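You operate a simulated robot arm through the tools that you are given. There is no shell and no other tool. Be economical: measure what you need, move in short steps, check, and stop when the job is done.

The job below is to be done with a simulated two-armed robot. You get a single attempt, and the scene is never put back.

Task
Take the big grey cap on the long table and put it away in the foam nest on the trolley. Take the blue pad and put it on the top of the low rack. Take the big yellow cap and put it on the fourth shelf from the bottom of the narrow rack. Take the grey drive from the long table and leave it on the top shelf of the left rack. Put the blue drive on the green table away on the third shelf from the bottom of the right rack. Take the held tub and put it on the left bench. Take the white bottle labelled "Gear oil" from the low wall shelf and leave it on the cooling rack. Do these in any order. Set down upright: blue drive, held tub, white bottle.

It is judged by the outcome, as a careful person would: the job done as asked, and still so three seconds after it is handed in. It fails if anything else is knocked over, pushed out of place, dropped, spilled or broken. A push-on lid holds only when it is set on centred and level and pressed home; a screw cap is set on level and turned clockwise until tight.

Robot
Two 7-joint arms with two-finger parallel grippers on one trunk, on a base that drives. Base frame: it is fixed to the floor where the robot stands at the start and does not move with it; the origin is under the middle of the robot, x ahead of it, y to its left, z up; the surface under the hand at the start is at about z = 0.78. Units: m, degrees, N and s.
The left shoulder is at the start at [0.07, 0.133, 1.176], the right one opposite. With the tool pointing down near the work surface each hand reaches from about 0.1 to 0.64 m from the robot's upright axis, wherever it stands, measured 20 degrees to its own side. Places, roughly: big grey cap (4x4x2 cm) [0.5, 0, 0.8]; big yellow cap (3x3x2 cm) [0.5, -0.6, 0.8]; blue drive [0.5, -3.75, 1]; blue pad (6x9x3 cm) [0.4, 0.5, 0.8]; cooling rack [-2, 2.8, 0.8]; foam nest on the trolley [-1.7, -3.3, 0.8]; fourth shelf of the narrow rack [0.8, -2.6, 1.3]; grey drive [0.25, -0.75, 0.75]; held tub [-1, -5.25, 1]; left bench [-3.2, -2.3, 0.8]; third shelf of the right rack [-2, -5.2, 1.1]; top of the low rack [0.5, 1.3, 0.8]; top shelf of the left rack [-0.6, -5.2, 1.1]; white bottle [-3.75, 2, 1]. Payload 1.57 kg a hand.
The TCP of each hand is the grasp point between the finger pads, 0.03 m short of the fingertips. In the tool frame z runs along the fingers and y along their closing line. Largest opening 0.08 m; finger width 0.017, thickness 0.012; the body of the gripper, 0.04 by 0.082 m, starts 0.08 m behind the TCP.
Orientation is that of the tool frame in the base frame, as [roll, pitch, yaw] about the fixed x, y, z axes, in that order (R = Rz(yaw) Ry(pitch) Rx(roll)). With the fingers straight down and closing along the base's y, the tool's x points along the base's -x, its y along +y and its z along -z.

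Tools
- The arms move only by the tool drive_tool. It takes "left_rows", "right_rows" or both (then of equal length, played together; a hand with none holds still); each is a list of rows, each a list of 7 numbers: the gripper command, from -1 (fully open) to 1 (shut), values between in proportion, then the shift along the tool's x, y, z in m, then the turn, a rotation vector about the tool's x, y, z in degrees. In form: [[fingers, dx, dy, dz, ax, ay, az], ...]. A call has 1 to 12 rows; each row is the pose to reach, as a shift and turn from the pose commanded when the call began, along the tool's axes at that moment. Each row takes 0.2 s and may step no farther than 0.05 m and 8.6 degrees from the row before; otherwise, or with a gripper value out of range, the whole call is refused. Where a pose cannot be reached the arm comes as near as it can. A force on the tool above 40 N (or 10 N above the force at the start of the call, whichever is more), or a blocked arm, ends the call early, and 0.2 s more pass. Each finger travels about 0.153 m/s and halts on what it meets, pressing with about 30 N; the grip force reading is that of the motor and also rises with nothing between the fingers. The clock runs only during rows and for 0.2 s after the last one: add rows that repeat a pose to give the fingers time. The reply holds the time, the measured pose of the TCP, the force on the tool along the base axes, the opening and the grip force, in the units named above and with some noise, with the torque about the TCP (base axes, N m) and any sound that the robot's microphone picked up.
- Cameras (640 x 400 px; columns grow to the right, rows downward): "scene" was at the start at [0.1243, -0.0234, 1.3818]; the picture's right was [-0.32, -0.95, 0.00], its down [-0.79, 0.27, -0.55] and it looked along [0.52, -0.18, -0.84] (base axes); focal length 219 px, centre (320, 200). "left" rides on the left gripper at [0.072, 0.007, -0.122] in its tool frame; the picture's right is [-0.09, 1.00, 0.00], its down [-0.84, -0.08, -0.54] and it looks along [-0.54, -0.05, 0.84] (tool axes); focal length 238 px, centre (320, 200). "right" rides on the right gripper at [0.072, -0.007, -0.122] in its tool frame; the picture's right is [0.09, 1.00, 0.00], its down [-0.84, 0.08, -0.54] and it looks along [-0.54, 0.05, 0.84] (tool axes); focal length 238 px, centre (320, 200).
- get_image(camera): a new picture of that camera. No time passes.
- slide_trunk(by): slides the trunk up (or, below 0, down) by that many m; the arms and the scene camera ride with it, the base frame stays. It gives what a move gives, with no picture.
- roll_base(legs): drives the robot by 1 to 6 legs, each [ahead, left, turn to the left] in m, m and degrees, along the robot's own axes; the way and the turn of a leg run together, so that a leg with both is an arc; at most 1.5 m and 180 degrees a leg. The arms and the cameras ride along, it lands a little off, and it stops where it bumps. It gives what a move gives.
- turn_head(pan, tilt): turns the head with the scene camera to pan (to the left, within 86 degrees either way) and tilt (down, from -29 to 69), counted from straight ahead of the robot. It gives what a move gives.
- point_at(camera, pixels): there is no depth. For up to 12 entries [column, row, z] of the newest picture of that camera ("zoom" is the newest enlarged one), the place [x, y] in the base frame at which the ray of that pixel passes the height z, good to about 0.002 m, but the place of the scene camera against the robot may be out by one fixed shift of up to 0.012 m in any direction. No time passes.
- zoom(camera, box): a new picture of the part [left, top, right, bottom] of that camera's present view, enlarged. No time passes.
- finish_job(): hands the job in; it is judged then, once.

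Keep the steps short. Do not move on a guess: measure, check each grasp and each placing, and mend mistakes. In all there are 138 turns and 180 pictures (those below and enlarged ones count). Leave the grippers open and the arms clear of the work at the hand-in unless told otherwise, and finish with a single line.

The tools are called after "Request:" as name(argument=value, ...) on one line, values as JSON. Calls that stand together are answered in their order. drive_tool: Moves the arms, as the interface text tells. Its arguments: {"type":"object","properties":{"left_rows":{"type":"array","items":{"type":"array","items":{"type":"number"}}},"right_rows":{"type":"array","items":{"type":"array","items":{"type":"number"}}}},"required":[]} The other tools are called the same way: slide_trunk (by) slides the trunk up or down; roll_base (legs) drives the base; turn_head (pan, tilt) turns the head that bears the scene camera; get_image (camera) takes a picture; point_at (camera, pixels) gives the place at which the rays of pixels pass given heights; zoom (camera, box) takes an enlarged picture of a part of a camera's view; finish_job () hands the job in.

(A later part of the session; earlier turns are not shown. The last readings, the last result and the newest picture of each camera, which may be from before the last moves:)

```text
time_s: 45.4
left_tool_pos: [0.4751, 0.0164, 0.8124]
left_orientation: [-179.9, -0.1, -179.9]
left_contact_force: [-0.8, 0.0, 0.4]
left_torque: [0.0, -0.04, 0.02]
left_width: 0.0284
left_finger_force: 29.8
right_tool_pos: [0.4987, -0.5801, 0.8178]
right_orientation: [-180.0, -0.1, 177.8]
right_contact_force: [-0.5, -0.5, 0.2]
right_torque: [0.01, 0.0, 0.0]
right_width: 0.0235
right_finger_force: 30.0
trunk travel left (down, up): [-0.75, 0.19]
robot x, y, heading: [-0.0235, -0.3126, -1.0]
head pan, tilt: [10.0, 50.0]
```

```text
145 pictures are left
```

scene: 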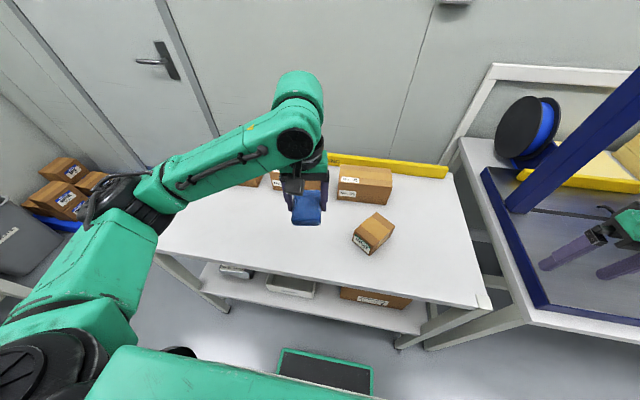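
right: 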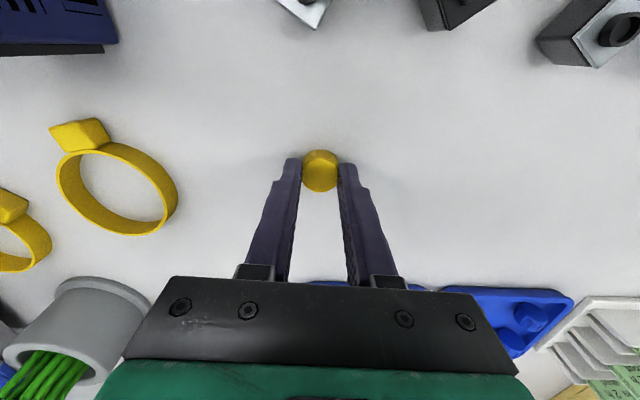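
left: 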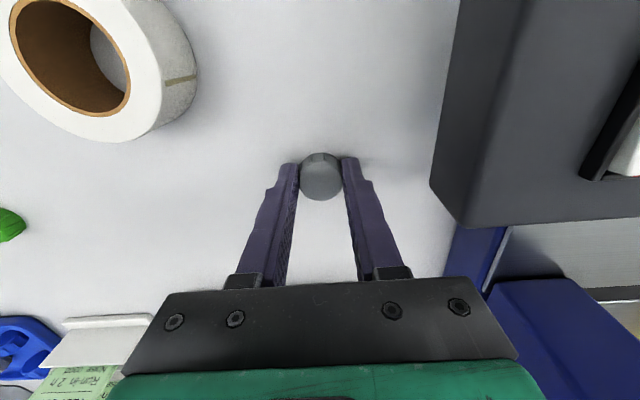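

Both caps are gripped (28 mm and 23.5 mm). I lift and retract both hands.

Request:
drive_tool(left_rows=[[0.8, 0, 0, -0.045, 0, 0, 0], [0.8, 0, 0, -0.09, 0, 0, 0], [0.8, 0, 0, -0.135, 0, 0, 0], [0.8, 0, 0, -0.18, 0, 0, 0], [0.8, 0.03, -0.03, -0.2, 0, 0, 0], [0.8, 0.06, -0.06, -0.22, 0, 0, 0], [0.8, 0.1, -0.08, -0.24, 0, 0, 0], [0.8, 0.13, -0.11, -0.24, 0, 0, 0]], right_rows=[[0.8, 0, 0, -0.045, 0, 0, 0], [0.8, 0, 0, -0.09, 0, 0, 0], [0.8, 0, 0, -0.135, 0, 0, 0], [0.8, 0, 0, -0.18, 0, 0, 0], [0.8, 0.03, 0.0, -0.2, 0, 0, 0], [0.8, 0.06, 0.0, -0.22, 0, 0, 0], [0.8, 0.1, 0.0, -0.24, 0, 0, 0], [0.8, 0.14, 0.0, -0.24, 0, 0, 0]])

Request:
roll_base(legs=[[-0.35, 0, 0], [0, -1.4, 0], [0, -0.3, 0]])

Request:
turn_head(pan=-30, tilt=15)

Request:
get_image(camera="scene")

```text
time_s: 47.2
left_tool_pos: [0.3465, -0.0936, 1.0605]
left_orientation: [180.0, -0.1, -179.7]
left_contact_force: [0.5, -0.3, 0.5]
left_torque: [0.04, -0.05, 0.01]
left_width: 0.0284
left_finger_force: 30.1
right_tool_pos: [0.3587, -0.5813, 1.0575]
right_orientation: [180.0, 0.1, 177.8]
right_contact_force: [0.0, -0.5, -0.5]
right_torque: [0.03, -0.04, -0.02]
right_width: 0.0236
right_finger_force: 29.8
trunk travel left (down, up): [-0.75, 0.19]
robot x, y, heading: [-0.0251, -0.3129, -1.4]
head pan, tilt: [10.0, 50.0]
```

```text
time_s: 57.6
left_tool_pos: [-0.0498, -1.7826, 1.0582]
left_orientation: [-179.9, -0.2, 178.0]
left_contact_force: [-0.7, -0.4, -0.6]
left_torque: [-0.02, -0.02, 0.01]
left_width: 0.0283
left_finger_force: 29.9
right_tool_pos: [-0.0545, -2.2709, 1.0577]
right_orientation: [-179.9, 0.0, 175.8]
right_contact_force: [0.3, 0.3, 0.6]
right_torque: [0.0, 0.0, -0.01]
right_width: 0.0232
right_finger_force: 30.0
trunk travel left (down, up): [-0.75, 0.19]
robot x, y, heading: [-0.4318, -1.996, -3.3]
head pan, tilt: [10.0, 50.0]
```

```text
time_s: 58.7
left_tool_pos: [-0.0496, -1.7835, 1.0579]
left_orientation: [-179.9, -0.2, 178.0]
left_contact_force: [0.2, 0.3, -0.6]
left_torque: [0.01, 0.02, -0.03]
left_width: 0.0286
left_finger_force: 30.0
right_tool_pos: [-0.0536, -2.2715, 1.0582]
right_orientation: [-179.9, 0.0, 175.7]
right_contact_force: [0.3, 0.2, 0.0]
right_torque: [0.02, 0.01, 0.03]
right_width: 0.0231
right_finger_force: 30.1
trunk travel left (down, up): [-0.75, 0.19]
robot x, y, heading: [-0.4306, -1.9953, -3.0]
head pan, tilt: [-30.0, 15.0]
```

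```text
144 pictures are left
```

scene: 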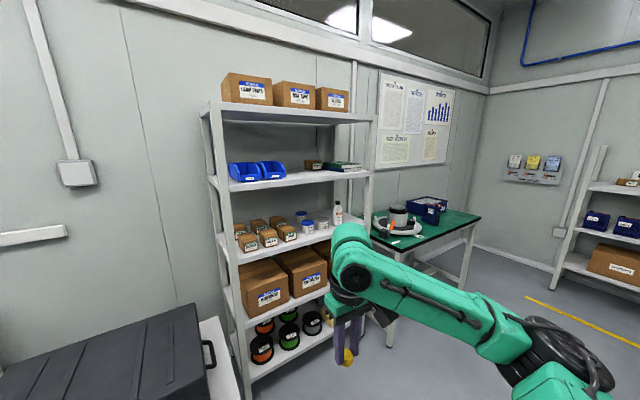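

The narrow rack's shelves from the bottom hold spools, big boxes, small boxes, blue bins (fourth) and boxes (top). I measure the fourth shelf and zoom in.

Request:
point_at(camera="scene", pixels=[[235, 190, 1.29], [369, 175, 1.29], [300, 182, 1.29], [225, 250, 1.0], [205, 116, 1.6], [375, 119, 1.6], [290, 172, 1.3], [313, 168, 1.3]])

Request:
zoom(camera="scene", box=[200, 60, 392, 180])

```text
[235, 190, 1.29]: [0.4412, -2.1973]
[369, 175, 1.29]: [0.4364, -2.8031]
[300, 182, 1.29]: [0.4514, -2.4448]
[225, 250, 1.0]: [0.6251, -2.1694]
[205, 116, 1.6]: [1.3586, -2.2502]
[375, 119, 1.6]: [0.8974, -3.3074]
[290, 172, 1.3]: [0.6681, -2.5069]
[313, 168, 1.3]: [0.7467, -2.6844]
```

```text
3.33 times, centred on (296, 120) of scene
```

zoom: 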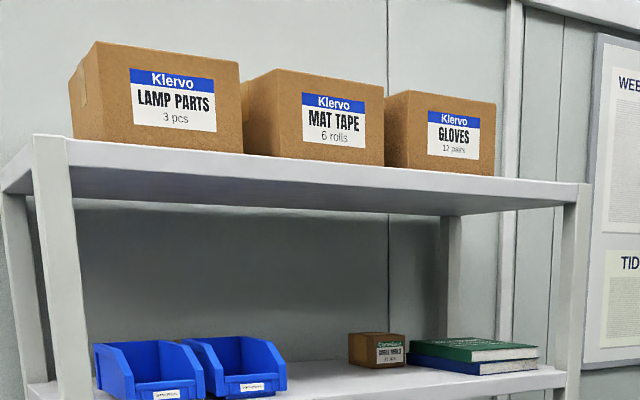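

I go closer with the heading straightened, raise the trunk and look down at the fourth shelf.

Request:
roll_base(legs=[[0, 0, 3], [0.25, -0.4, 0]])

Request:
slide_trunk(by=0.18)

Request:
turn_head(pan=-10, tilt=22)

Request:
get_image(camera="scene")

```text
time_s: 61.9
left_tool_pos: [0.1777, -2.1527, 1.059]
left_orientation: [-179.9, -0.2, -178.6]
left_contact_force: [-1.3, 0.2, -0.1]
left_torque: [0.01, -0.01, 0.02]
left_width: 0.028
left_finger_force: 29.5
right_tool_pos: [0.2008, -2.6403, 1.0574]
right_orientation: [-179.9, 0.0, 179.0]
right_contact_force: [0.1, -0.2, -1.3]
right_torque: [-0.01, 0.01, 0.0]
right_width: 0.0247
right_finger_force: 30.4
trunk travel left (down, up): [-0.75, 0.19]
robot x, y, heading: [-0.1918, -2.3864, 0.2]
head pan, tilt: [-30.0, 15.0]
```

```text
time_s: 63.9
left_tool_pos: [0.1787, -2.1531, 1.238]
left_orientation: [-179.8, -0.2, -178.6]
left_contact_force: [-1.1, 0.3, 0.4]
left_torque: [0.01, -0.03, 0.01]
left_width: 0.0285
left_finger_force: 29.8
right_tool_pos: [0.2018, -2.6415, 1.2382]
right_orientation: [-180.0, 0.0, 179.1]
right_contact_force: [0.1, -1.1, 0.0]
right_torque: [0.03, 0.04, 0.01]
right_width: 0.0244
right_finger_force: 30.2
trunk travel left (down, up): [-0.93, 0.01]
robot x, y, heading: [-0.1946, -2.3842, 0.0]
head pan, tilt: [-30.0, 15.0]
```

```text
time_s: 64.7
left_tool_pos: [0.18, -2.1547, 1.2377]
left_orientation: [-179.9, -0.2, -178.6]
left_contact_force: [0.8, 0.7, 0.2]
left_torque: [0.01, 0.0, -0.01]
left_width: 0.0284
left_finger_force: 29.8
right_tool_pos: [0.2017, -2.6414, 1.2374]
right_orientation: [-180.0, 0.0, 179.2]
right_contact_force: [1.0, -0.1, 0.1]
right_torque: [-0.01, 0.05, 0.01]
right_width: 0.0245
right_finger_force: 30.0
trunk travel left (down, up): [-0.93, 0.01]
robot x, y, heading: [-0.1916, -2.3834, 0.1]
head pan, tilt: [-10.0, 22.0]
```

```text
142 pictures are left
```

scene: 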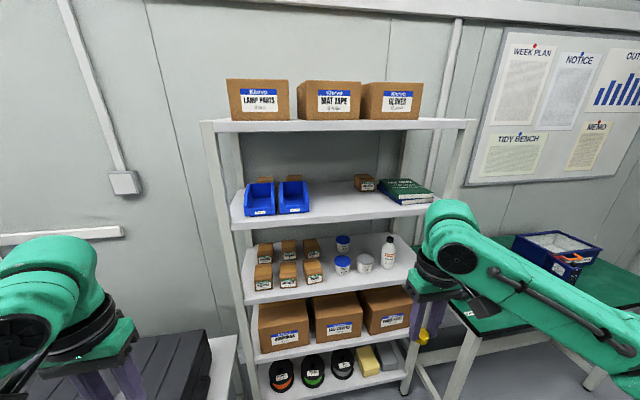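

Request:
point_at(camera="scene", pixels=[[232, 222, 1.25], [232, 222, 1.28], [232, 222, 1.31], [435, 208, 1.28], [330, 215, 1.28], [330, 200, 1.28], [430, 270, 0.95], [248, 296, 0.95], [210, 128, 1.58], [470, 125, 1.58], [260, 358, 0.6]])

Request:
zoom(camera="scene", box=[220, 110, 476, 270])

```text
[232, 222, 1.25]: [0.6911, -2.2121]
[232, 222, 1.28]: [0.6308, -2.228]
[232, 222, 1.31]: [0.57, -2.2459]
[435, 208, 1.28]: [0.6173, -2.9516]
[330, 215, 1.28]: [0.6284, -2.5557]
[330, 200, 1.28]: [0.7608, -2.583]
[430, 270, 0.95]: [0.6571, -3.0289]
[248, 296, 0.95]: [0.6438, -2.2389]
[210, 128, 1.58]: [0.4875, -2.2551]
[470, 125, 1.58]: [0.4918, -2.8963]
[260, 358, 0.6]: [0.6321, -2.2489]
```

```text
2.50 times, centred on (348, 190) of scene
```

zoom: 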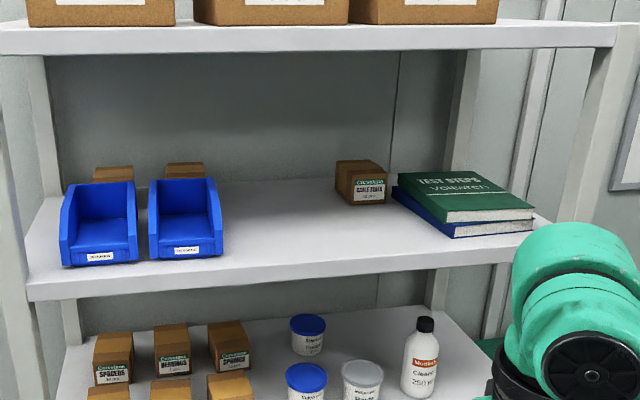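

The fourth shelf's front edge is at about x 0.63, z 1.28, with free space around y −2.58. I raise and tilt the right hand 35° forward, pull the left hand back and then roll ahead.

Request:
drive_tool(right_rows=[[0.8, 0, 0, -0.035, 0, -7, 0], [0.8, 0, 0, -0.07, 0, -14, 0], [0.8, 0, 0, -0.105, 0, -21, 0], [0.8, 0, 0, -0.14, 0, -28, 0], [0.8, 0, 0, -0.17, 0, -35, 0]], left_rows=[[0.8, 0.03, 0, 0, 0, 0, 0], [0.8, 0.06, 0, 0, 0, 0, 0], [0.8, 0.09, 0, 0, 0, 0, 0], [0.8, 0.12, 0, 0, 0, 0, 0], [0.8, 0.12, 0, 0, 0, 0, 0]])

Request:
roll_base(legs=[[0.3, 0, 0]])

Request:
turn_head(pan=-20, tilt=22)

Request:
get_image(camera="scene")

Request:
get_image(camera="right")

```text
time_s: 65.9
left_tool_pos: [0.1377, -2.1533, 1.2361]
left_orientation: [-179.9, -0.1, -178.5]
left_contact_force: [-0.3, 0.5, -0.2]
left_torque: [0.0, -0.03, 0.04]
left_width: 0.0282
left_finger_force: 29.5
left hand out of reach, approached as far as the arm can: row 2, 3, 4, 5
right_tool_pos: [0.1969, -2.6414, 1.4094]
right_orientation: [-179.9, 35.2, 179.1]
right_contact_force: [0.0, 0.3, 0.7]
right_torque: [0.01, -0.04, -0.01]
right_width: 0.0248
right_finger_force: 29.9
trunk travel left (down, up): [-0.93, 0.01]
robot x, y, heading: [-0.1895, -2.3856, 0.0]
head pan, tilt: [-10.0, 22.0]
```

```text
time_s: 68.0
left_tool_pos: [0.4451, -2.1564, 1.2378]
left_orientation: [-180.0, 0.1, -178.9]
left_contact_force: [-1.7, -0.3, -0.7]
left_torque: [0.03, -0.01, 0.03]
left_width: 0.0283
left_finger_force: 30.4
right_tool_pos: [0.5029, -2.6428, 1.4091]
right_orientation: [180.0, 35.2, 178.8]
right_contact_force: [-0.6, 0.0, -1.0]
right_torque: [0.02, -0.02, -0.02]
right_width: 0.0247
right_finger_force: 30.0
trunk travel left (down, up): [-0.93, 0.01]
robot x, y, heading: [0.1168, -2.3854, -0.4]
head pan, tilt: [-10.0, 22.0]
```

```text
time_s: 68.7
left_tool_pos: [0.4474, -2.1562, 1.2369]
left_orientation: [179.9, -0.1, -178.9]
left_contact_force: [0.6, 0.2, 0.8]
left_torque: [-0.02, -0.01, 0.01]
left_width: 0.0283
left_finger_force: 30.7
right_tool_pos: [0.5048, -2.6436, 1.4079]
right_orientation: [-180.0, 35.1, 178.8]
right_contact_force: [-0.2, -0.4, 0.7]
right_torque: [0.01, 0.03, -0.01]
right_width: 0.0246
right_finger_force: 29.6
trunk travel left (down, up): [-0.93, 0.01]
robot x, y, heading: [0.1157, -2.3824, -0.2]
head pan, tilt: [-20.0, 22.0]
```

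```text
140 pictures are left
```

scene: 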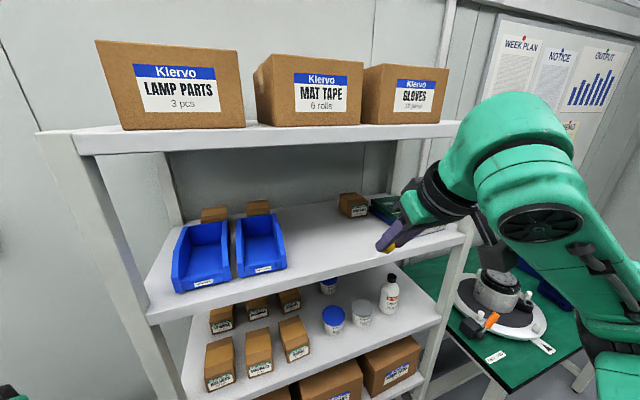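

```text
139 pictures are left
```

right: 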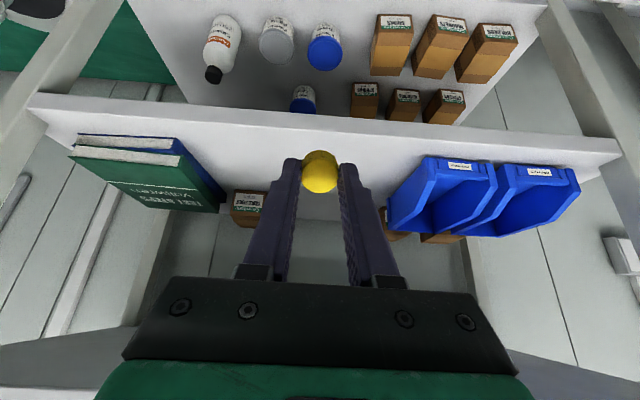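

Request:
point_at(camera="right", pixels=[[36, 112, 1.26], [36, 112, 1.28], [36, 112, 1.3], [610, 155, 1.26], [610, 155, 1.28], [610, 155, 1.3], [398, 232, 1.3], [263, 226, 1.3], [223, 205, 1.3]])

Request:
point_at(camera="scene", pixels=[[463, 236, 1.26], [463, 236, 1.28], [463, 236, 1.3], [148, 316, 1.26], [148, 316, 1.28], [148, 316, 1.3], [287, 265, 1.3], [340, 212, 1.3], [370, 216, 1.3]])

Request:
zoom(camera="right", box=[0, 60, 240, 210])

```text
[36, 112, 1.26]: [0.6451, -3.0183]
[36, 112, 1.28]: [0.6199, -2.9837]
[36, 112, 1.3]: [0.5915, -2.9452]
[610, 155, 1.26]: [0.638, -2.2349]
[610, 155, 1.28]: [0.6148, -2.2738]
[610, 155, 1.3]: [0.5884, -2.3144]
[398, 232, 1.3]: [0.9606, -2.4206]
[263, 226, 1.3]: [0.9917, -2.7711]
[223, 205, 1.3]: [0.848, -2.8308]
```

```text
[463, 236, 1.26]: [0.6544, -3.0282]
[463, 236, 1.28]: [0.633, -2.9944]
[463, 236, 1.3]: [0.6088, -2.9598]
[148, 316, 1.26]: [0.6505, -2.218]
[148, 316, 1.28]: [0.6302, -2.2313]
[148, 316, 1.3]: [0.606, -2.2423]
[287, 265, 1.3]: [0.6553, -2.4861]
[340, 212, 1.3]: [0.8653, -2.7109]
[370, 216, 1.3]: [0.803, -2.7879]
```

```text
2.67 times, centred on (120, 135) of right
```

zoom: 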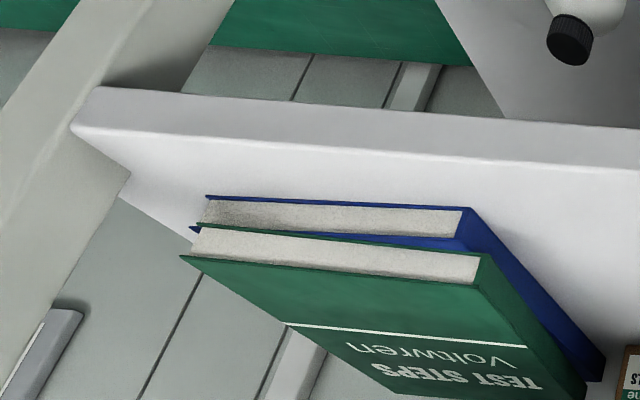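

The shelf above is low (underside about 1.5), so I keep the wrist outside. I tilt 5° more, drop to z≈1.36 outside the rack, then go in to x≈0.665 at y −2.64, which is free space.

Request:
drive_tool(right_rows=[[0.8, 0.0276, 0, 0.0393, 0, -5, 0], [0.8, -0.0093, 0, 0.0651, 0, -5, 0], [0.8, -0.0461, 0, 0.091, 0, -5, 0], [0.8, -0.079, 0, 0.114, 0, -5, 0], [0.8, -0.1034, 0, 0.1311, 0, -5, 0]])

Request:
get_image(camera="right")

Request:
get_image(camera="scene")

```text
time_s: 69.9
left_tool_pos: [0.4492, -2.1568, 1.2369]
left_orientation: [-179.9, -0.1, -178.9]
left_contact_force: [0.2, 0.2, 0.1]
left_torque: [0.03, 0.02, 0.01]
left_width: 0.0284
left_finger_force: 30.1
right_tool_pos: [0.6649, -2.645, 1.3612]
right_orientation: [-179.9, 40.0, 178.9]
right_contact_force: [0.1, 0.4, 0.1]
right_torque: [0.05, 0.01, 0.02]
right_width: 0.0242
right_finger_force: 29.7
right hand out of reach, approached as far as the arm can: row 1
trunk travel left (down, up): [-0.93, 0.01]
robot x, y, heading: [0.1215, -2.3834, 0.1]
head pan, tilt: [-20.0, 22.0]
```

```text
137 pictures are left
```

right: 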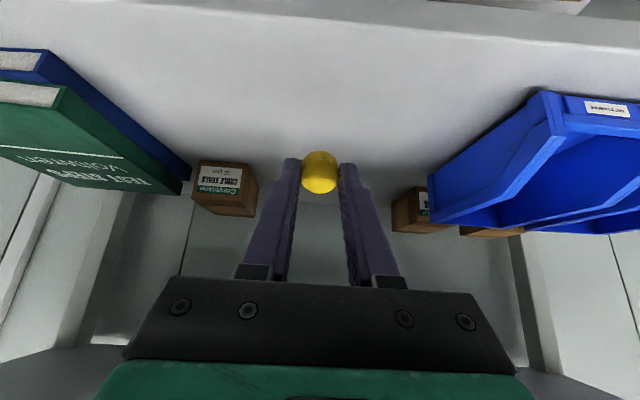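

```text
136 pictures are left
```

scene: 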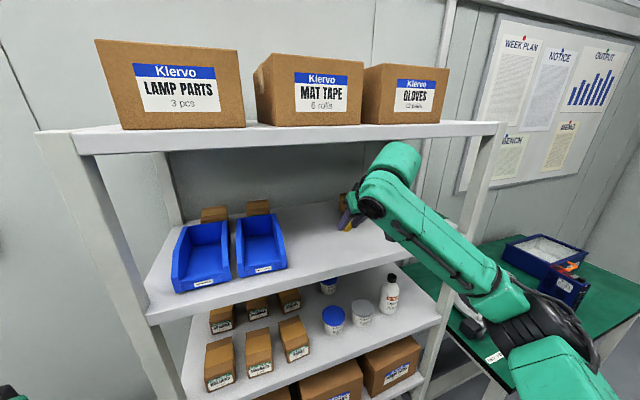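

Request:
drive_tool(right_rows=[[0.8, 0.0129, 0, 0.0153, 0, 0, 0], [0.8, 0.0206, 0, 0.0245, 0, 0, 0], [0.8, 0.0244, 0, 0.0291, 0, 0, 0], [0.8, 0.027, 0, 0.0322, 0, 0, 0], [0.8, 0.0289, 0, 0.0345, 0, 0, 0]])

Request:
zoom(camera="scene", box=[280, 180, 440, 280])

Request:
point_at(camera="right", pixels=[[320, 32, 1.28], [320, 8, 1.25]])

```text
time_s: 71.1
left_tool_pos: [0.4486, -2.1554, 1.2369]
left_orientation: [180.0, -0.1, -178.9]
left_contact_force: [-0.5, -0.8, -0.5]
left_torque: [-0.01, -0.01, -0.02]
left_width: 0.0279
left_finger_force: 30.2
right_tool_pos: [0.6656, -2.6459, 1.3153]
right_orientation: [-180.0, 39.9, 178.8]
right_contact_force: [0.0, 0.2, -0.3]
right_torque: [0.02, -0.01, 0.0]
right_width: 0.0244
right_finger_force: 30.0
trunk travel left (down, up): [-0.93, 0.01]
robot x, y, heading: [0.1166, -2.3831, -0.0]
head pan, tilt: [-20.0, 22.0]
```

```text
4.00 times, centred on (360, 230) of scene
```

zoom: 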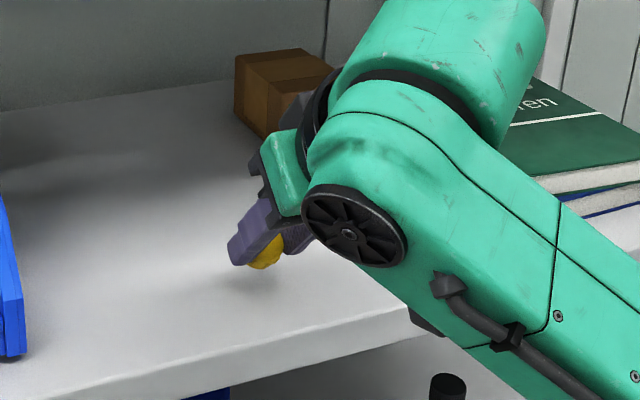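

```text
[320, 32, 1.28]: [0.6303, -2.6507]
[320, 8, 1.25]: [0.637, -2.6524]
```

There's no contact yet at 1.315, so I keep lowering in small steps.

Request:
drive_tool(right_rows=[[0.8, 0.0032, 0, 0.0038, 0, 0, 0], [0.8, 0.0064, 0, 0.0077, 0, 0, 0], [0.8, 0.0096, 0, 0.0115, 0, 0, 0], [0.8, 0.0122, 0, 0.0146, 0, 0, 0]])

Request:
zoom(camera="scene", box=[280, 180, 440, 280])

```text
time_s: 72.1
left_tool_pos: [0.4493, -2.1559, 1.2369]
left_orientation: [-179.9, -0.2, -178.9]
left_contact_force: [-0.5, -0.7, -0.2]
left_torque: [0.04, 0.0, 0.0]
left_width: 0.0287
left_finger_force: 29.5
right_tool_pos: [0.6661, -2.6456, 1.2966]
right_orientation: [-179.9, 40.1, 178.8]
right_contact_force: [0.4, 0.1, 0.3]
right_torque: [-0.05, -0.05, -0.04]
right_width: 0.0244
right_finger_force: 29.4
trunk travel left (down, up): [-0.93, 0.01]
robot x, y, heading: [0.1162, -2.3864, -0.4]
head pan, tilt: [-20.0, 22.0]
```

```text
4.00 times, centred on (360, 230) of scene
```

zoom: 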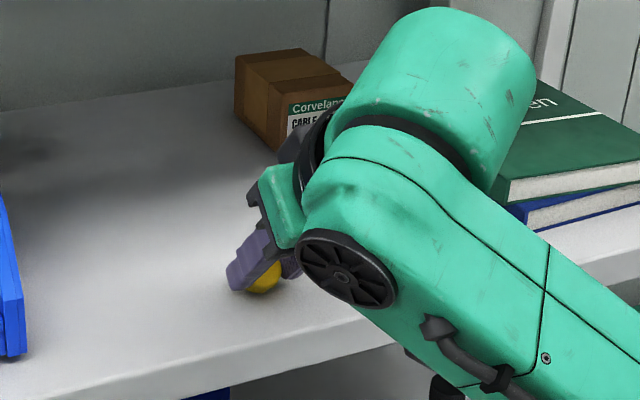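

Request:
drive_tool(right_rows=[[0.8, 0.0026, 0, 0.0031, 0, 0, 0], [0.8, 0.0051, 0, 0.0061, 0, 0, 0], [0.8, 0.0077, 0, 0.0092, 0, 0, 0], [0.8, 0.0103, 0, 0.0123, 0, 0, 0]])

Request:
zoom(camera="scene", box=[280, 180, 440, 280])

```text
time_s: 73.1
left_tool_pos: [0.4448, -2.1536, 1.2381]
left_orientation: [-179.9, 0.0, -178.9]
left_contact_force: [1.1, 0.3, 0.2]
left_torque: [0.01, 0.01, -0.02]
left_width: 0.0286
left_finger_force: 30.1
right_tool_pos: [0.6639, -2.6448, 1.2879]
right_orientation: [-179.9, 41.1, 178.7]
right_contact_force: [9.0, -3.3, 38.7]
right_torque: [0.04, -0.89, 0.03]
right_width: 0.0246
right_finger_force: 30.1
trunk travel left (down, up): [-0.93, 0.01]
robot x, y, heading: [0.1202, -2.3831, -0.0]
head pan, tilt: [-20.0, 22.0]
```

```text
4.00 times, centred on (360, 230) of scene
```

zoom: 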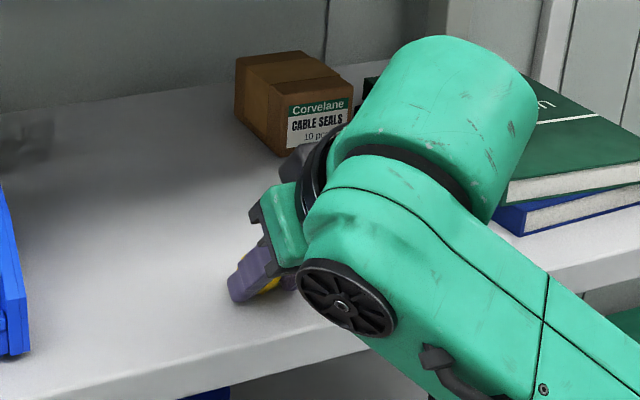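

Contact is made. I relax 8 mm, open, wait, then withdraw along the tool axis.

Request:
drive_tool(right_rows=[[0.8, -0.0051, 0, -0.0061, 0, 0, 0], [0.4, -0.0051, 0, -0.0061, 0, 0, 0], [-0.3, -0.0051, 0, -0.0061, 0, 0, 0], [-0.3, -0.0051, 0, -0.0061, 0, 0, 0], [-0.3, -0.0051, 0, -0.015, 0, 0, 0], [-0.3, -0.0051, 0, -0.03, 0, 0, 0], [-0.3, -0.0051, 0, -0.06, 0, 0, 0], [-0.3, 0.01, 0, -0.1, 0, 0, 0]])

Request:
get_image(camera="right")

Request:
zoom(camera="scene", box=[280, 180, 440, 280])

```text
time_s: 74.9
left_tool_pos: [0.4471, -2.1564, 1.2383]
left_orientation: [-180.0, -0.1, -178.8]
left_contact_force: [-0.4, 0.6, -0.2]
left_torque: [-0.01, 0.0, -0.03]
left_width: 0.0289
left_finger_force: 29.9
right_tool_pos: [0.5931, -2.6472, 1.3484]
right_orientation: [-180.0, 39.9, 178.8]
right_contact_force: [-0.1, 0.6, 0.7]
right_torque: [0.03, 0.0, -0.01]
right_width: 0.0521
right_finger_force: 0.0
trunk travel left (down, up): [-0.93, 0.01]
robot x, y, heading: [0.1217, -2.3829, -0.3]
head pan, tilt: [-20.0, 22.0]
```

```text
132 pictures are left
```

right: 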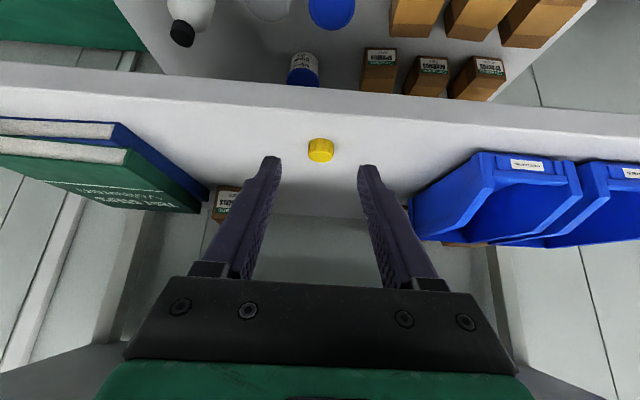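

```text
4.00 times, centred on (360, 230) of scene
```

zoom: 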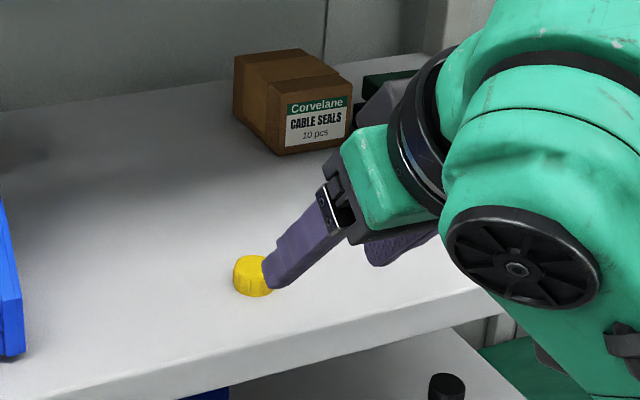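

The yellow cap lies flat on the fourth shelf. I back out, restore the right hand to pointing down, lower the trunk and move over to the green table.

Request:
roll_base(legs=[[-0.4, 0, 0]])

Request:
drive_tool(right_rows=[[-0.3, 0, 0, 0, 0, 8, 0], [-0.3, 0, 0, 0, 0, 16, 0], [-0.3, 0, 0, 0, 0, 24, 0], [-0.3, 0, 0, 0, 0, 32, 0], [-0.3, 0, 0, 0, 0, 40, 0]])

Request:
roll_base(legs=[[0, -1.0, 0]])

Request:
turn_head(pan=-15, tilt=35)

Request:
get_image(camera="scene")

```text
time_s: 77.4
left_tool_pos: [0.0469, -2.1522, 1.2355]
left_orientation: [-179.9, -0.2, -177.9]
left_contact_force: [0.1, 0.1, -1.0]
left_torque: [-0.01, 0.03, -0.02]
left_width: 0.0283
left_finger_force: 29.9
right_tool_pos: [0.2018, -2.6408, 1.3488]
right_orientation: [180.0, 39.9, 179.9]
right_contact_force: [0.0, 0.9, 0.0]
right_torque: [0.0, 0.02, -0.01]
right_width: 0.0521
right_finger_force: 0.1
trunk travel left (down, up): [-0.93, 0.01]
robot x, y, heading: [-0.2828, -2.3841, 0.8]
head pan, tilt: [-20.0, 22.0]
```

```text
time_s: 78.6
left_tool_pos: [0.0465, -2.1508, 1.2356]
left_orientation: [-179.9, -0.2, -177.9]
left_contact_force: [0.7, 0.7, -0.1]
left_torque: [0.01, 0.03, 0.01]
left_width: 0.0285
left_finger_force: 30.3
right_tool_pos: [0.2008, -2.6389, 1.3501]
right_orientation: [-180.0, -0.1, 179.8]
right_contact_force: [0.1, -0.2, 0.3]
right_torque: [0.0, 0.02, 0.02]
right_width: 0.0517
right_finger_force: 0.0
trunk travel left (down, up): [-0.93, 0.01]
robot x, y, heading: [-0.2854, -2.3857, 0.8]
head pan, tilt: [-20.0, 22.0]
```

```text
time_s: 83.8
left_tool_pos: [0.0501, -3.1626, 1.237]
left_orientation: [-180.0, -0.2, -179.7]
left_contact_force: [-0.3, -0.1, 0.3]
left_torque: [0.01, -0.01, 0.0]
left_width: 0.0286
left_finger_force: 30.1
right_tool_pos: [0.1889, -3.6538, 1.3493]
right_orientation: [-179.9, -0.1, 178.0]
right_contact_force: [0.5, -0.6, 0.3]
right_torque: [0.01, -0.02, -0.01]
right_width: 0.0519
right_finger_force: 0.1
trunk travel left (down, up): [-0.93, 0.01]
robot x, y, heading: [-0.2839, -3.3828, -1.0]
head pan, tilt: [-20.0, 22.0]
```

```text
time_s: 84.5
left_tool_pos: [0.05, -3.1637, 1.2382]
left_orientation: [-180.0, -0.2, -179.8]
left_contact_force: [0.4, 0.5, -0.7]
left_torque: [0.03, 0.01, 0.01]
left_width: 0.0283
left_finger_force: 30.1
right_tool_pos: [0.1892, -3.6558, 1.3496]
right_orientation: [-180.0, 0.1, 177.9]
right_contact_force: [-0.1, -0.4, 0.6]
right_torque: [0.0, 0.0, 0.05]
right_width: 0.0522
right_finger_force: 0.0
trunk travel left (down, up): [-0.93, 0.01]
robot x, y, heading: [-0.2833, -3.3873, -1.2]
head pan, tilt: [-15.0, 35.0]
```

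```text
130 pictures are left
```

scene: 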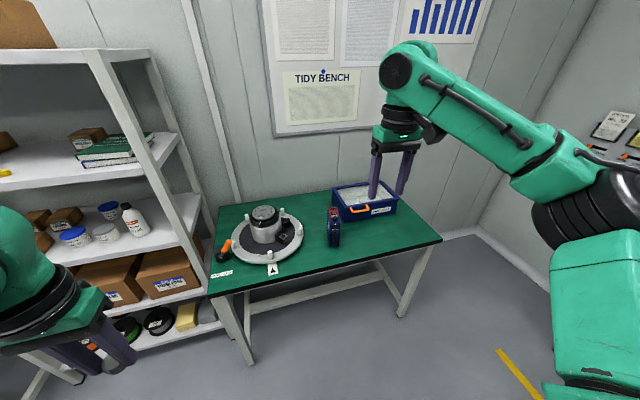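

The blue drive stands at (333,228) on the green table. I zoom and measure.

Request:
zoom(camera="scene", box=[270, 170, 430, 270])

Request:
point_at(camera="scene", pixels=[[328, 212, 1.0], [338, 212, 1.0], [333, 247, 0.86], [333, 247, 0.9], [210, 295, 0.9], [441, 238, 0.9], [210, 295, 0.85], [441, 238, 0.85], [338, 207, 1.0], [350, 222, 0.9], [343, 206, 1.0]])

Request:
get_image(camera="right")

```text
4.00 times, centred on (350, 220) of scene
```

zoom: 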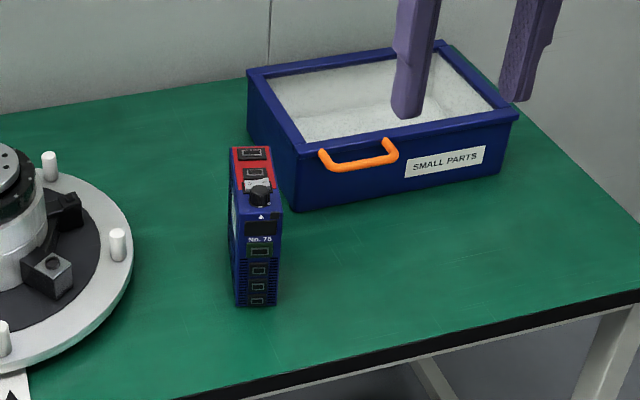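

```text
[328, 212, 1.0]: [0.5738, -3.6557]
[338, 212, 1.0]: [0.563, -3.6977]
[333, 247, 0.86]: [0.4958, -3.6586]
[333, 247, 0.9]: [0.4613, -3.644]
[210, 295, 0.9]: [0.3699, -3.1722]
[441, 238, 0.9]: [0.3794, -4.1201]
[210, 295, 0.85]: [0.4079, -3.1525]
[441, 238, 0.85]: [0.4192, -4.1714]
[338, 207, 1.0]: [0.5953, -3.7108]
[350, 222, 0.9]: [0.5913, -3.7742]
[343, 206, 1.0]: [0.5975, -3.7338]
```

```text
128 pictures are left
```

right: 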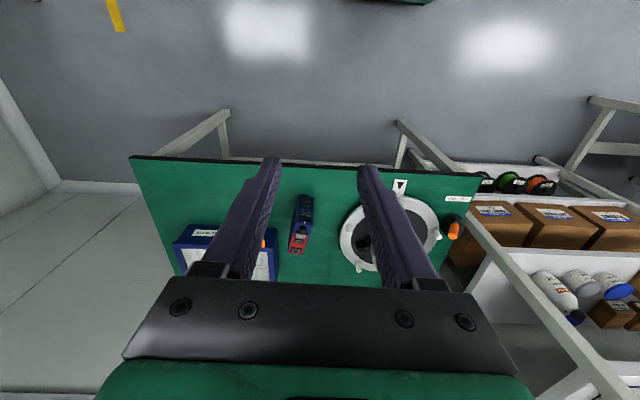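

I drive closer so the drive is within right-hand reach, then look down at it.

Request:
roll_base(legs=[[0, 0, 1.2], [0.28, -0.12, 0]])

Request:
get_image(camera="right")

Request:
get_image(camera="scene")

```text
time_s: 87.0
left_tool_pos: [0.3273, -3.279, 1.2376]
left_orientation: [-180.0, 0.1, -179.0]
left_contact_force: [-0.2, -0.7, 0.3]
left_torque: [-0.01, -0.02, 0.02]
left_width: 0.0288
left_finger_force: 29.9
right_tool_pos: [0.4722, -3.7681, 1.3502]
right_orientation: [-179.9, 0.2, 178.9]
right_contact_force: [-0.5, 0.5, 0.3]
right_torque: [-0.05, -0.08, -0.02]
right_width: 0.0521
right_finger_force: 0.0
trunk travel left (down, up): [-0.93, 0.01]
robot x, y, heading: [-0.0055, -3.5093, -0.2]
head pan, tilt: [-15.0, 35.0]
```

```text
127 pictures are left
```

right: 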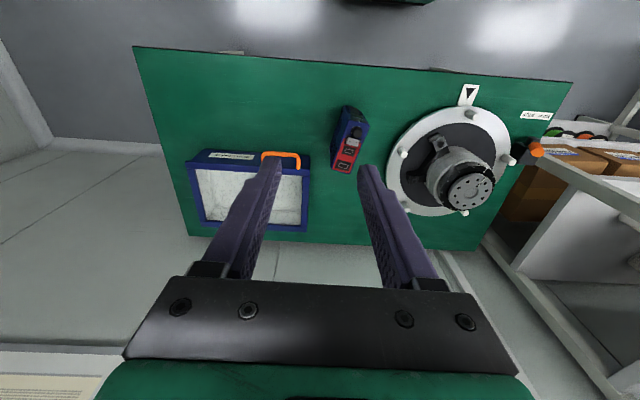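

```text
126 pictures are left
```

scene: 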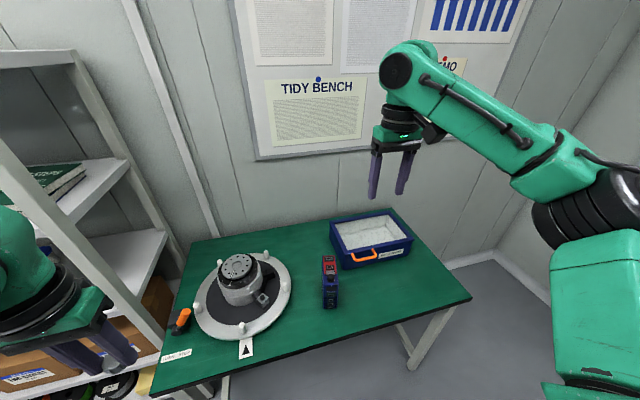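

Request:
zoom(camera="right", box=[280, 80, 440, 180])

Request:
point_at(camera="zoom", pixels=[[207, 330, 0.98], [293, 365, 0.98], [282, 200, 0.98], [365, 215, 0.98], [207, 330, 1.0], [293, 365, 1.0], [282, 200, 1.0], [365, 215, 1.0]])

Request:
zoom(camera="scene", box=[280, 230, 408, 310])

```text
4.00 times, centred on (360, 130) of right
```

zoom: 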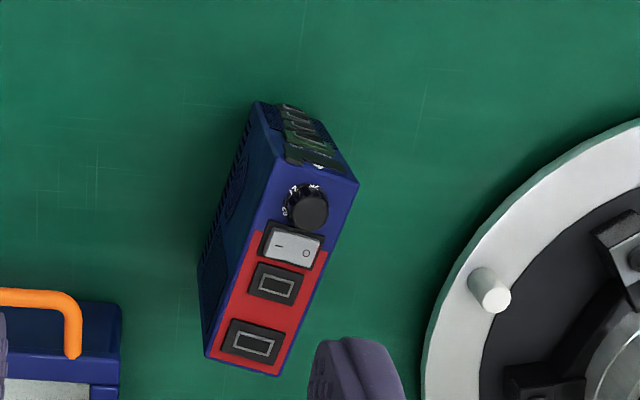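

```text
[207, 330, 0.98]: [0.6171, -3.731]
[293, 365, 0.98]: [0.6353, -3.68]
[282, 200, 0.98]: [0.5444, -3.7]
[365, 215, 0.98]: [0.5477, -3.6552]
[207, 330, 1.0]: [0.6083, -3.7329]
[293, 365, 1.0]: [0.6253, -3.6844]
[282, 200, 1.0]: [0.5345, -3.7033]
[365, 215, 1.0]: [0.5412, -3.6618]
```

```text
5.00 times, centred on (344, 270) of scene
```

zoom: 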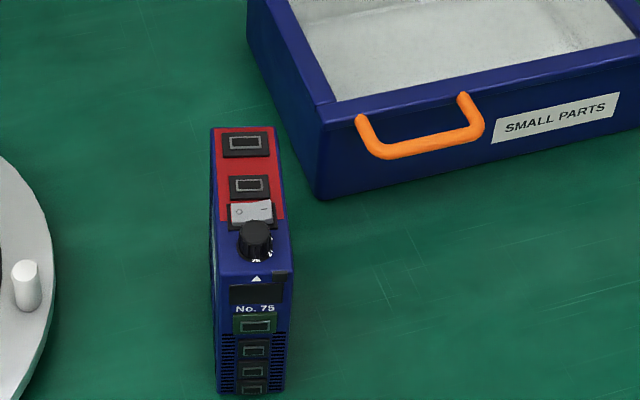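

Request:
point_at(camera="zoom", pixels=[[215, 268, 0.98], [293, 270, 0.98], [212, 128, 0.98], [273, 128, 0.98], [215, 268, 1.01], [293, 270, 1.01], [212, 128, 1.01], [273, 128, 1.01], [220, 392, 0.88], [285, 390, 0.88], [220, 392, 0.85]])

Request:
point_at(camera="right", pixels=[[350.5, 120.7, 0.98], [369.5, 126.3, 0.98], [331.3, 169.5, 0.98], [349.5, 173.7, 0.98], [350.5, 120.7, 1.01], [369.5, 126.3, 1.01], [331.3, 169.5, 1.01], [349.5, 173.7, 1.01], [343.5, 105.5, 0.88], [343.5, 105.5, 0.85], [330, 147, 0.85]])

```text
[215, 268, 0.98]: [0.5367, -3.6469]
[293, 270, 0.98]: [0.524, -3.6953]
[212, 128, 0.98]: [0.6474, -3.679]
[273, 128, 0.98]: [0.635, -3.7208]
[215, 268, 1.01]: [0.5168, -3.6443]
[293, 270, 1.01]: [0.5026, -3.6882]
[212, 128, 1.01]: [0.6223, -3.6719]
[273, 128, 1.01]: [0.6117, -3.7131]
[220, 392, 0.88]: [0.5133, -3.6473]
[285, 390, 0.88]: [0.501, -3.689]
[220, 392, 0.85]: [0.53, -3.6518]
```

```text
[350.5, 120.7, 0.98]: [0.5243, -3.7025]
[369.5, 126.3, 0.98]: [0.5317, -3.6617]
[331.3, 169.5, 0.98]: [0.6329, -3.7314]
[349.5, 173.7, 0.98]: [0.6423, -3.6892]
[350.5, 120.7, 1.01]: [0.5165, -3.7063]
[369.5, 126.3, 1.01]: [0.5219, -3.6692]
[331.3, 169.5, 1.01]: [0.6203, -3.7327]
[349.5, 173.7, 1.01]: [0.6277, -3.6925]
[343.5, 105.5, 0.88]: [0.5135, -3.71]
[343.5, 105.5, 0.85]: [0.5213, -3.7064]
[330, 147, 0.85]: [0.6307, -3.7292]
```

The drive's top is about z 0.98, with centre [0.584, −3.692] and length along yaw −14°. Before choosing a grip tilt I look at the target racks, to know the gap above the third shelf.

Request:
turn_head(pan=-86, tilt=15)

Request:
get_image(camera="scene")

```text
time_s: 88.4
left_tool_pos: [0.3296, -3.2798, 1.2371]
left_orientation: [180.0, -0.3, -179.0]
left_contact_force: [0.2, 0.3, -0.1]
left_torque: [0.02, 0.02, -0.02]
left_width: 0.0285
left_finger_force: 29.8
right_tool_pos: [0.4761, -3.7694, 1.3487]
right_orientation: [180.0, 0.0, 178.9]
right_contact_force: [-0.2, 0.2, 0.2]
right_torque: [0.04, -0.01, 0.0]
right_width: 0.0521
right_finger_force: 0.0
trunk travel left (down, up): [-0.93, 0.01]
robot x, y, heading: [0.0012, -3.5092, -0.1]
head pan, tilt: [-85.9, 15.0]
```

```text
123 pictures are left
```

scene: 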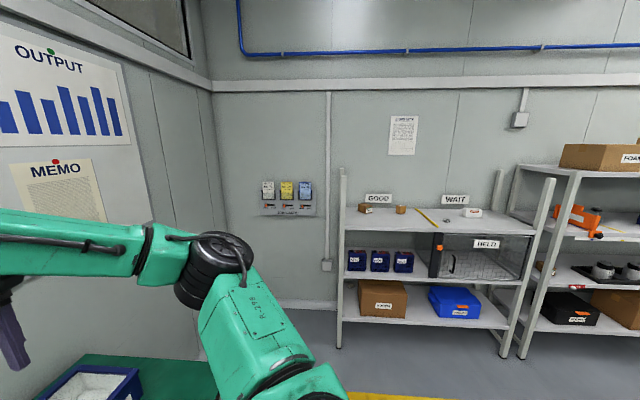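

Request:
zoom(camera="scene", box=[320, 130, 640, 330])

Request:
point_at(camera="scene", pixels=[[343, 233, 1.08], [530, 238, 1.08], [575, 238, 1.08], [582, 174, 1.4], [560, 290, 0.8], [535, 335, 0.5]])

```text
2.00 times, centred on (480, 230) of scene
```

zoom: 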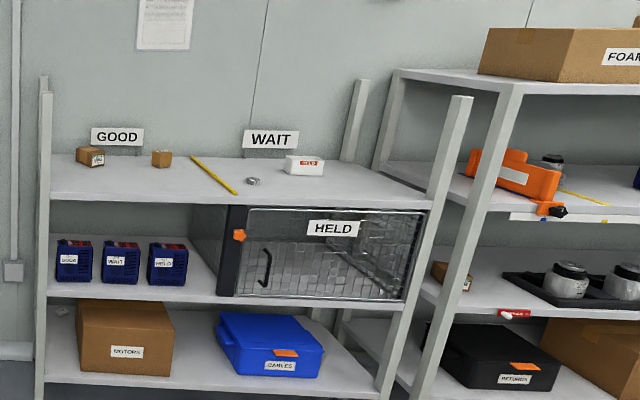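

```text
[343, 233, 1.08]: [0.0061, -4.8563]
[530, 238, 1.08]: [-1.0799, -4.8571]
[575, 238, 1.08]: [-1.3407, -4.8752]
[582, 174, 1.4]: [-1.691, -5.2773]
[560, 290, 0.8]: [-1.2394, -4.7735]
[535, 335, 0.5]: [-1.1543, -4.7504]
```

Third shelf of the right rack has another shelf about 0.3 m above it, so I'll grip the drive with the hand tilted 40° and yawed −13°. First I make the yaw and the move to the pre-grasp spot.

Request:
drive_tool(right_rows=[[-0.75, -0.005, 0.02, 0.04, 0, 0, 4], [-0.75, -0.011, 0.04, 0.08, 0, 0, 8], [-0.75, -0.017, 0.06, 0.12, 0, 0, 12], [-0.75, -0.023, 0.08, 0.16, 0, 0, 13], [-0.75, -0.031, 0.095, 0.2, 0, 0, 13]])

Request:
drive_tool(right_rows=[[-0.75, 0, 0, 0.006, 0, -8, 0], [-0.75, 0, 0, 0.012, 0, -16, 0], [-0.75, 0, 0, 0.018, 0, -24, 0], [-0.75, 0, 0, 0.024, 0, -32, 0], [-0.75, 0, 0, 0.03, 0, -40, 0], [-0.75, 0, 0, 0.03, 0, -40, 0]])

Request:
turn_head(pan=-15, tilt=35)

Request:
get_image(camera="right")

Request:
get_image(camera="scene")

```text
time_s: 89.6
left_tool_pos: [0.3299, -3.2785, 1.2379]
left_orientation: [-179.9, -0.3, -178.9]
left_contact_force: [0.0, -0.5, -0.2]
left_torque: [0.03, 0.01, -0.02]
left_width: 0.0285
left_finger_force: 30.0
right_tool_pos: [0.5048, -3.6738, 1.1487]
right_orientation: [-180.0, 0.1, 165.8]
right_contact_force: [0.3, 0.3, -0.8]
right_torque: [0.04, 0.04, 0.01]
right_width: 0.0701
right_finger_force: 0.1
trunk travel left (down, up): [-0.93, 0.01]
robot x, y, heading: [-0.004, -3.5055, -0.2]
head pan, tilt: [-85.9, 15.0]
```

```text
time_s: 91.0
left_tool_pos: [0.3292, -3.2802, 1.2364]
left_orientation: [-179.9, -0.2, -178.9]
left_contact_force: [-0.3, 0.4, 0.8]
left_torque: [0.0, 0.0, -0.02]
left_width: 0.0285
left_finger_force: 30.0
right_tool_pos: [0.5078, -3.6758, 1.1196]
right_orientation: [180.0, 40.1, 165.9]
right_contact_force: [0.3, 0.6, 0.2]
right_torque: [-0.02, 0.04, 0.03]
right_width: 0.0701
right_finger_force: 0.1
trunk travel left (down, up): [-0.93, 0.01]
robot x, y, heading: [-0.0021, -3.5102, -0.3]
head pan, tilt: [-85.9, 15.0]
```

```text
time_s: 92.4
left_tool_pos: [0.3296, -3.2801, 1.2373]
left_orientation: [-180.0, -0.1, -178.8]
left_contact_force: [0.1, 0.2, -0.4]
left_torque: [-0.01, 0.01, -0.03]
left_width: 0.0286
left_finger_force: 29.4
right_tool_pos: [0.5092, -3.6755, 1.12]
right_orientation: [180.0, 40.1, 165.8]
right_contact_force: [-0.4, 0.1, -0.3]
right_torque: [0.01, 0.01, 0.0]
right_width: 0.0699
right_finger_force: 0.1
trunk travel left (down, up): [-0.93, 0.01]
robot x, y, heading: [-0.0028, -3.5058, -0.2]
head pan, tilt: [-15.0, 35.0]
```

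```text
121 pictures are left
```

right: 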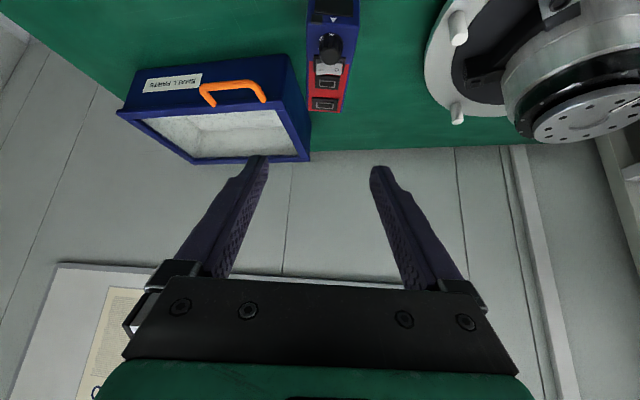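

```text
120 pictures are left
```

scene: 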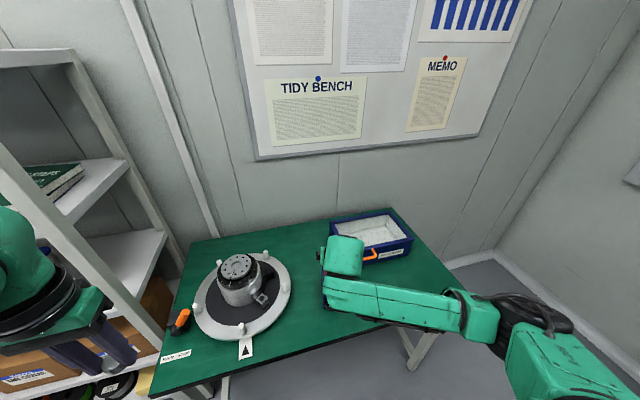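

I measure the drive's top edges and the parts box corner in this right view.

Request:
point_at(camera="right", pixels=[[309, 110, 0.98], [345, 111, 0.98], [308, 22, 0.98], [360, 28, 0.98], [310, 160, 0.93], [294, 56, 0.93], [294, 56, 0.96], [310, 160, 0.96]])

Request:
zoom(camera="right", box=[240, 0, 400, 100])

```text
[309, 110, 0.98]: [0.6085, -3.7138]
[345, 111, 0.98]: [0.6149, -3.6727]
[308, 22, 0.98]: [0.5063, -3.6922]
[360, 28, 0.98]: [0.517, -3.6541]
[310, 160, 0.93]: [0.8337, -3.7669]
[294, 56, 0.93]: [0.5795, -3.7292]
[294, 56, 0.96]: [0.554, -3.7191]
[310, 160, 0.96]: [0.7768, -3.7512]
```

```text
4.00 times, centred on (320, 50) of right
```

zoom: 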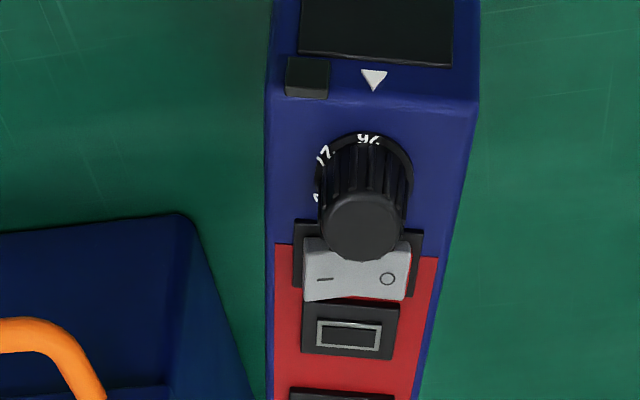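

Triangulating the white triangle in both right views gives a top near z 0.94 and a drive centre near [0.594, −3.691]. I lower to the pre-grasp, still 12 cm away along the axis, and look again.

Request:
drive_tool(right_rows=[[-0.75, 0.022, 0.002, 0.0305, 0, 0, 0], [-0.75, 0.0435, 0.004, 0.061, 0, 0, 0], [-0.75, 0.0653, 0.006, 0.0914, 0, 0, 0], [-0.75, 0.0653, 0.006, 0.0914, 0, 0, 0]])

Request:
get_image(camera="right")

Request:
zoom(camera="scene", box=[260, 220, 420, 320])

```text
time_s: 93.4
left_tool_pos: [0.3296, -3.2801, 1.237]
left_orientation: [180.0, -0.2, -178.8]
left_contact_force: [-0.6, 0.2, -1.0]
left_torque: [0.02, 0.02, 0.01]
left_width: 0.0285
left_finger_force: 29.9
right_tool_pos: [0.5198, -3.6741, 1.0069]
right_orientation: [-179.9, 39.9, 166.0]
right_contact_force: [0.2, 0.3, -0.1]
right_torque: [-0.03, 0.03, 0.05]
right_width: 0.0699
right_finger_force: 0.0
trunk travel left (down, up): [-0.93, 0.01]
robot x, y, heading: [-0.0011, -3.5069, -0.2]
head pan, tilt: [-15.0, 35.0]
```

```text
118 pictures are left
```

right: 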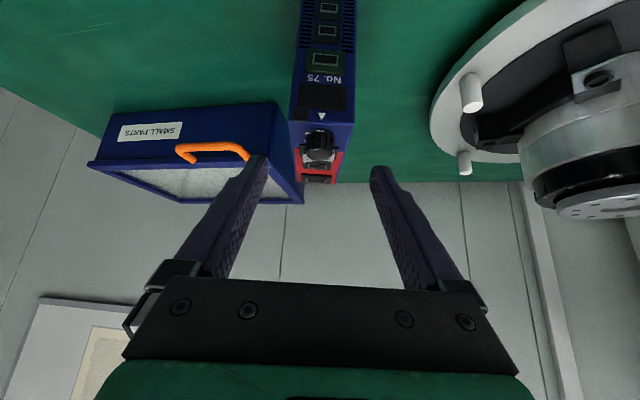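

```text
4.00 times, centred on (340, 270) of scene
```

zoom: 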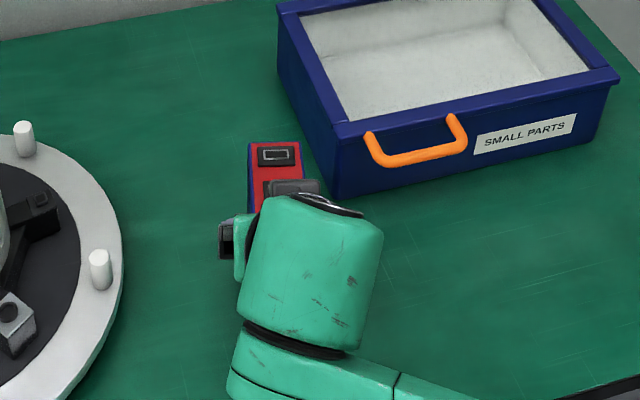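

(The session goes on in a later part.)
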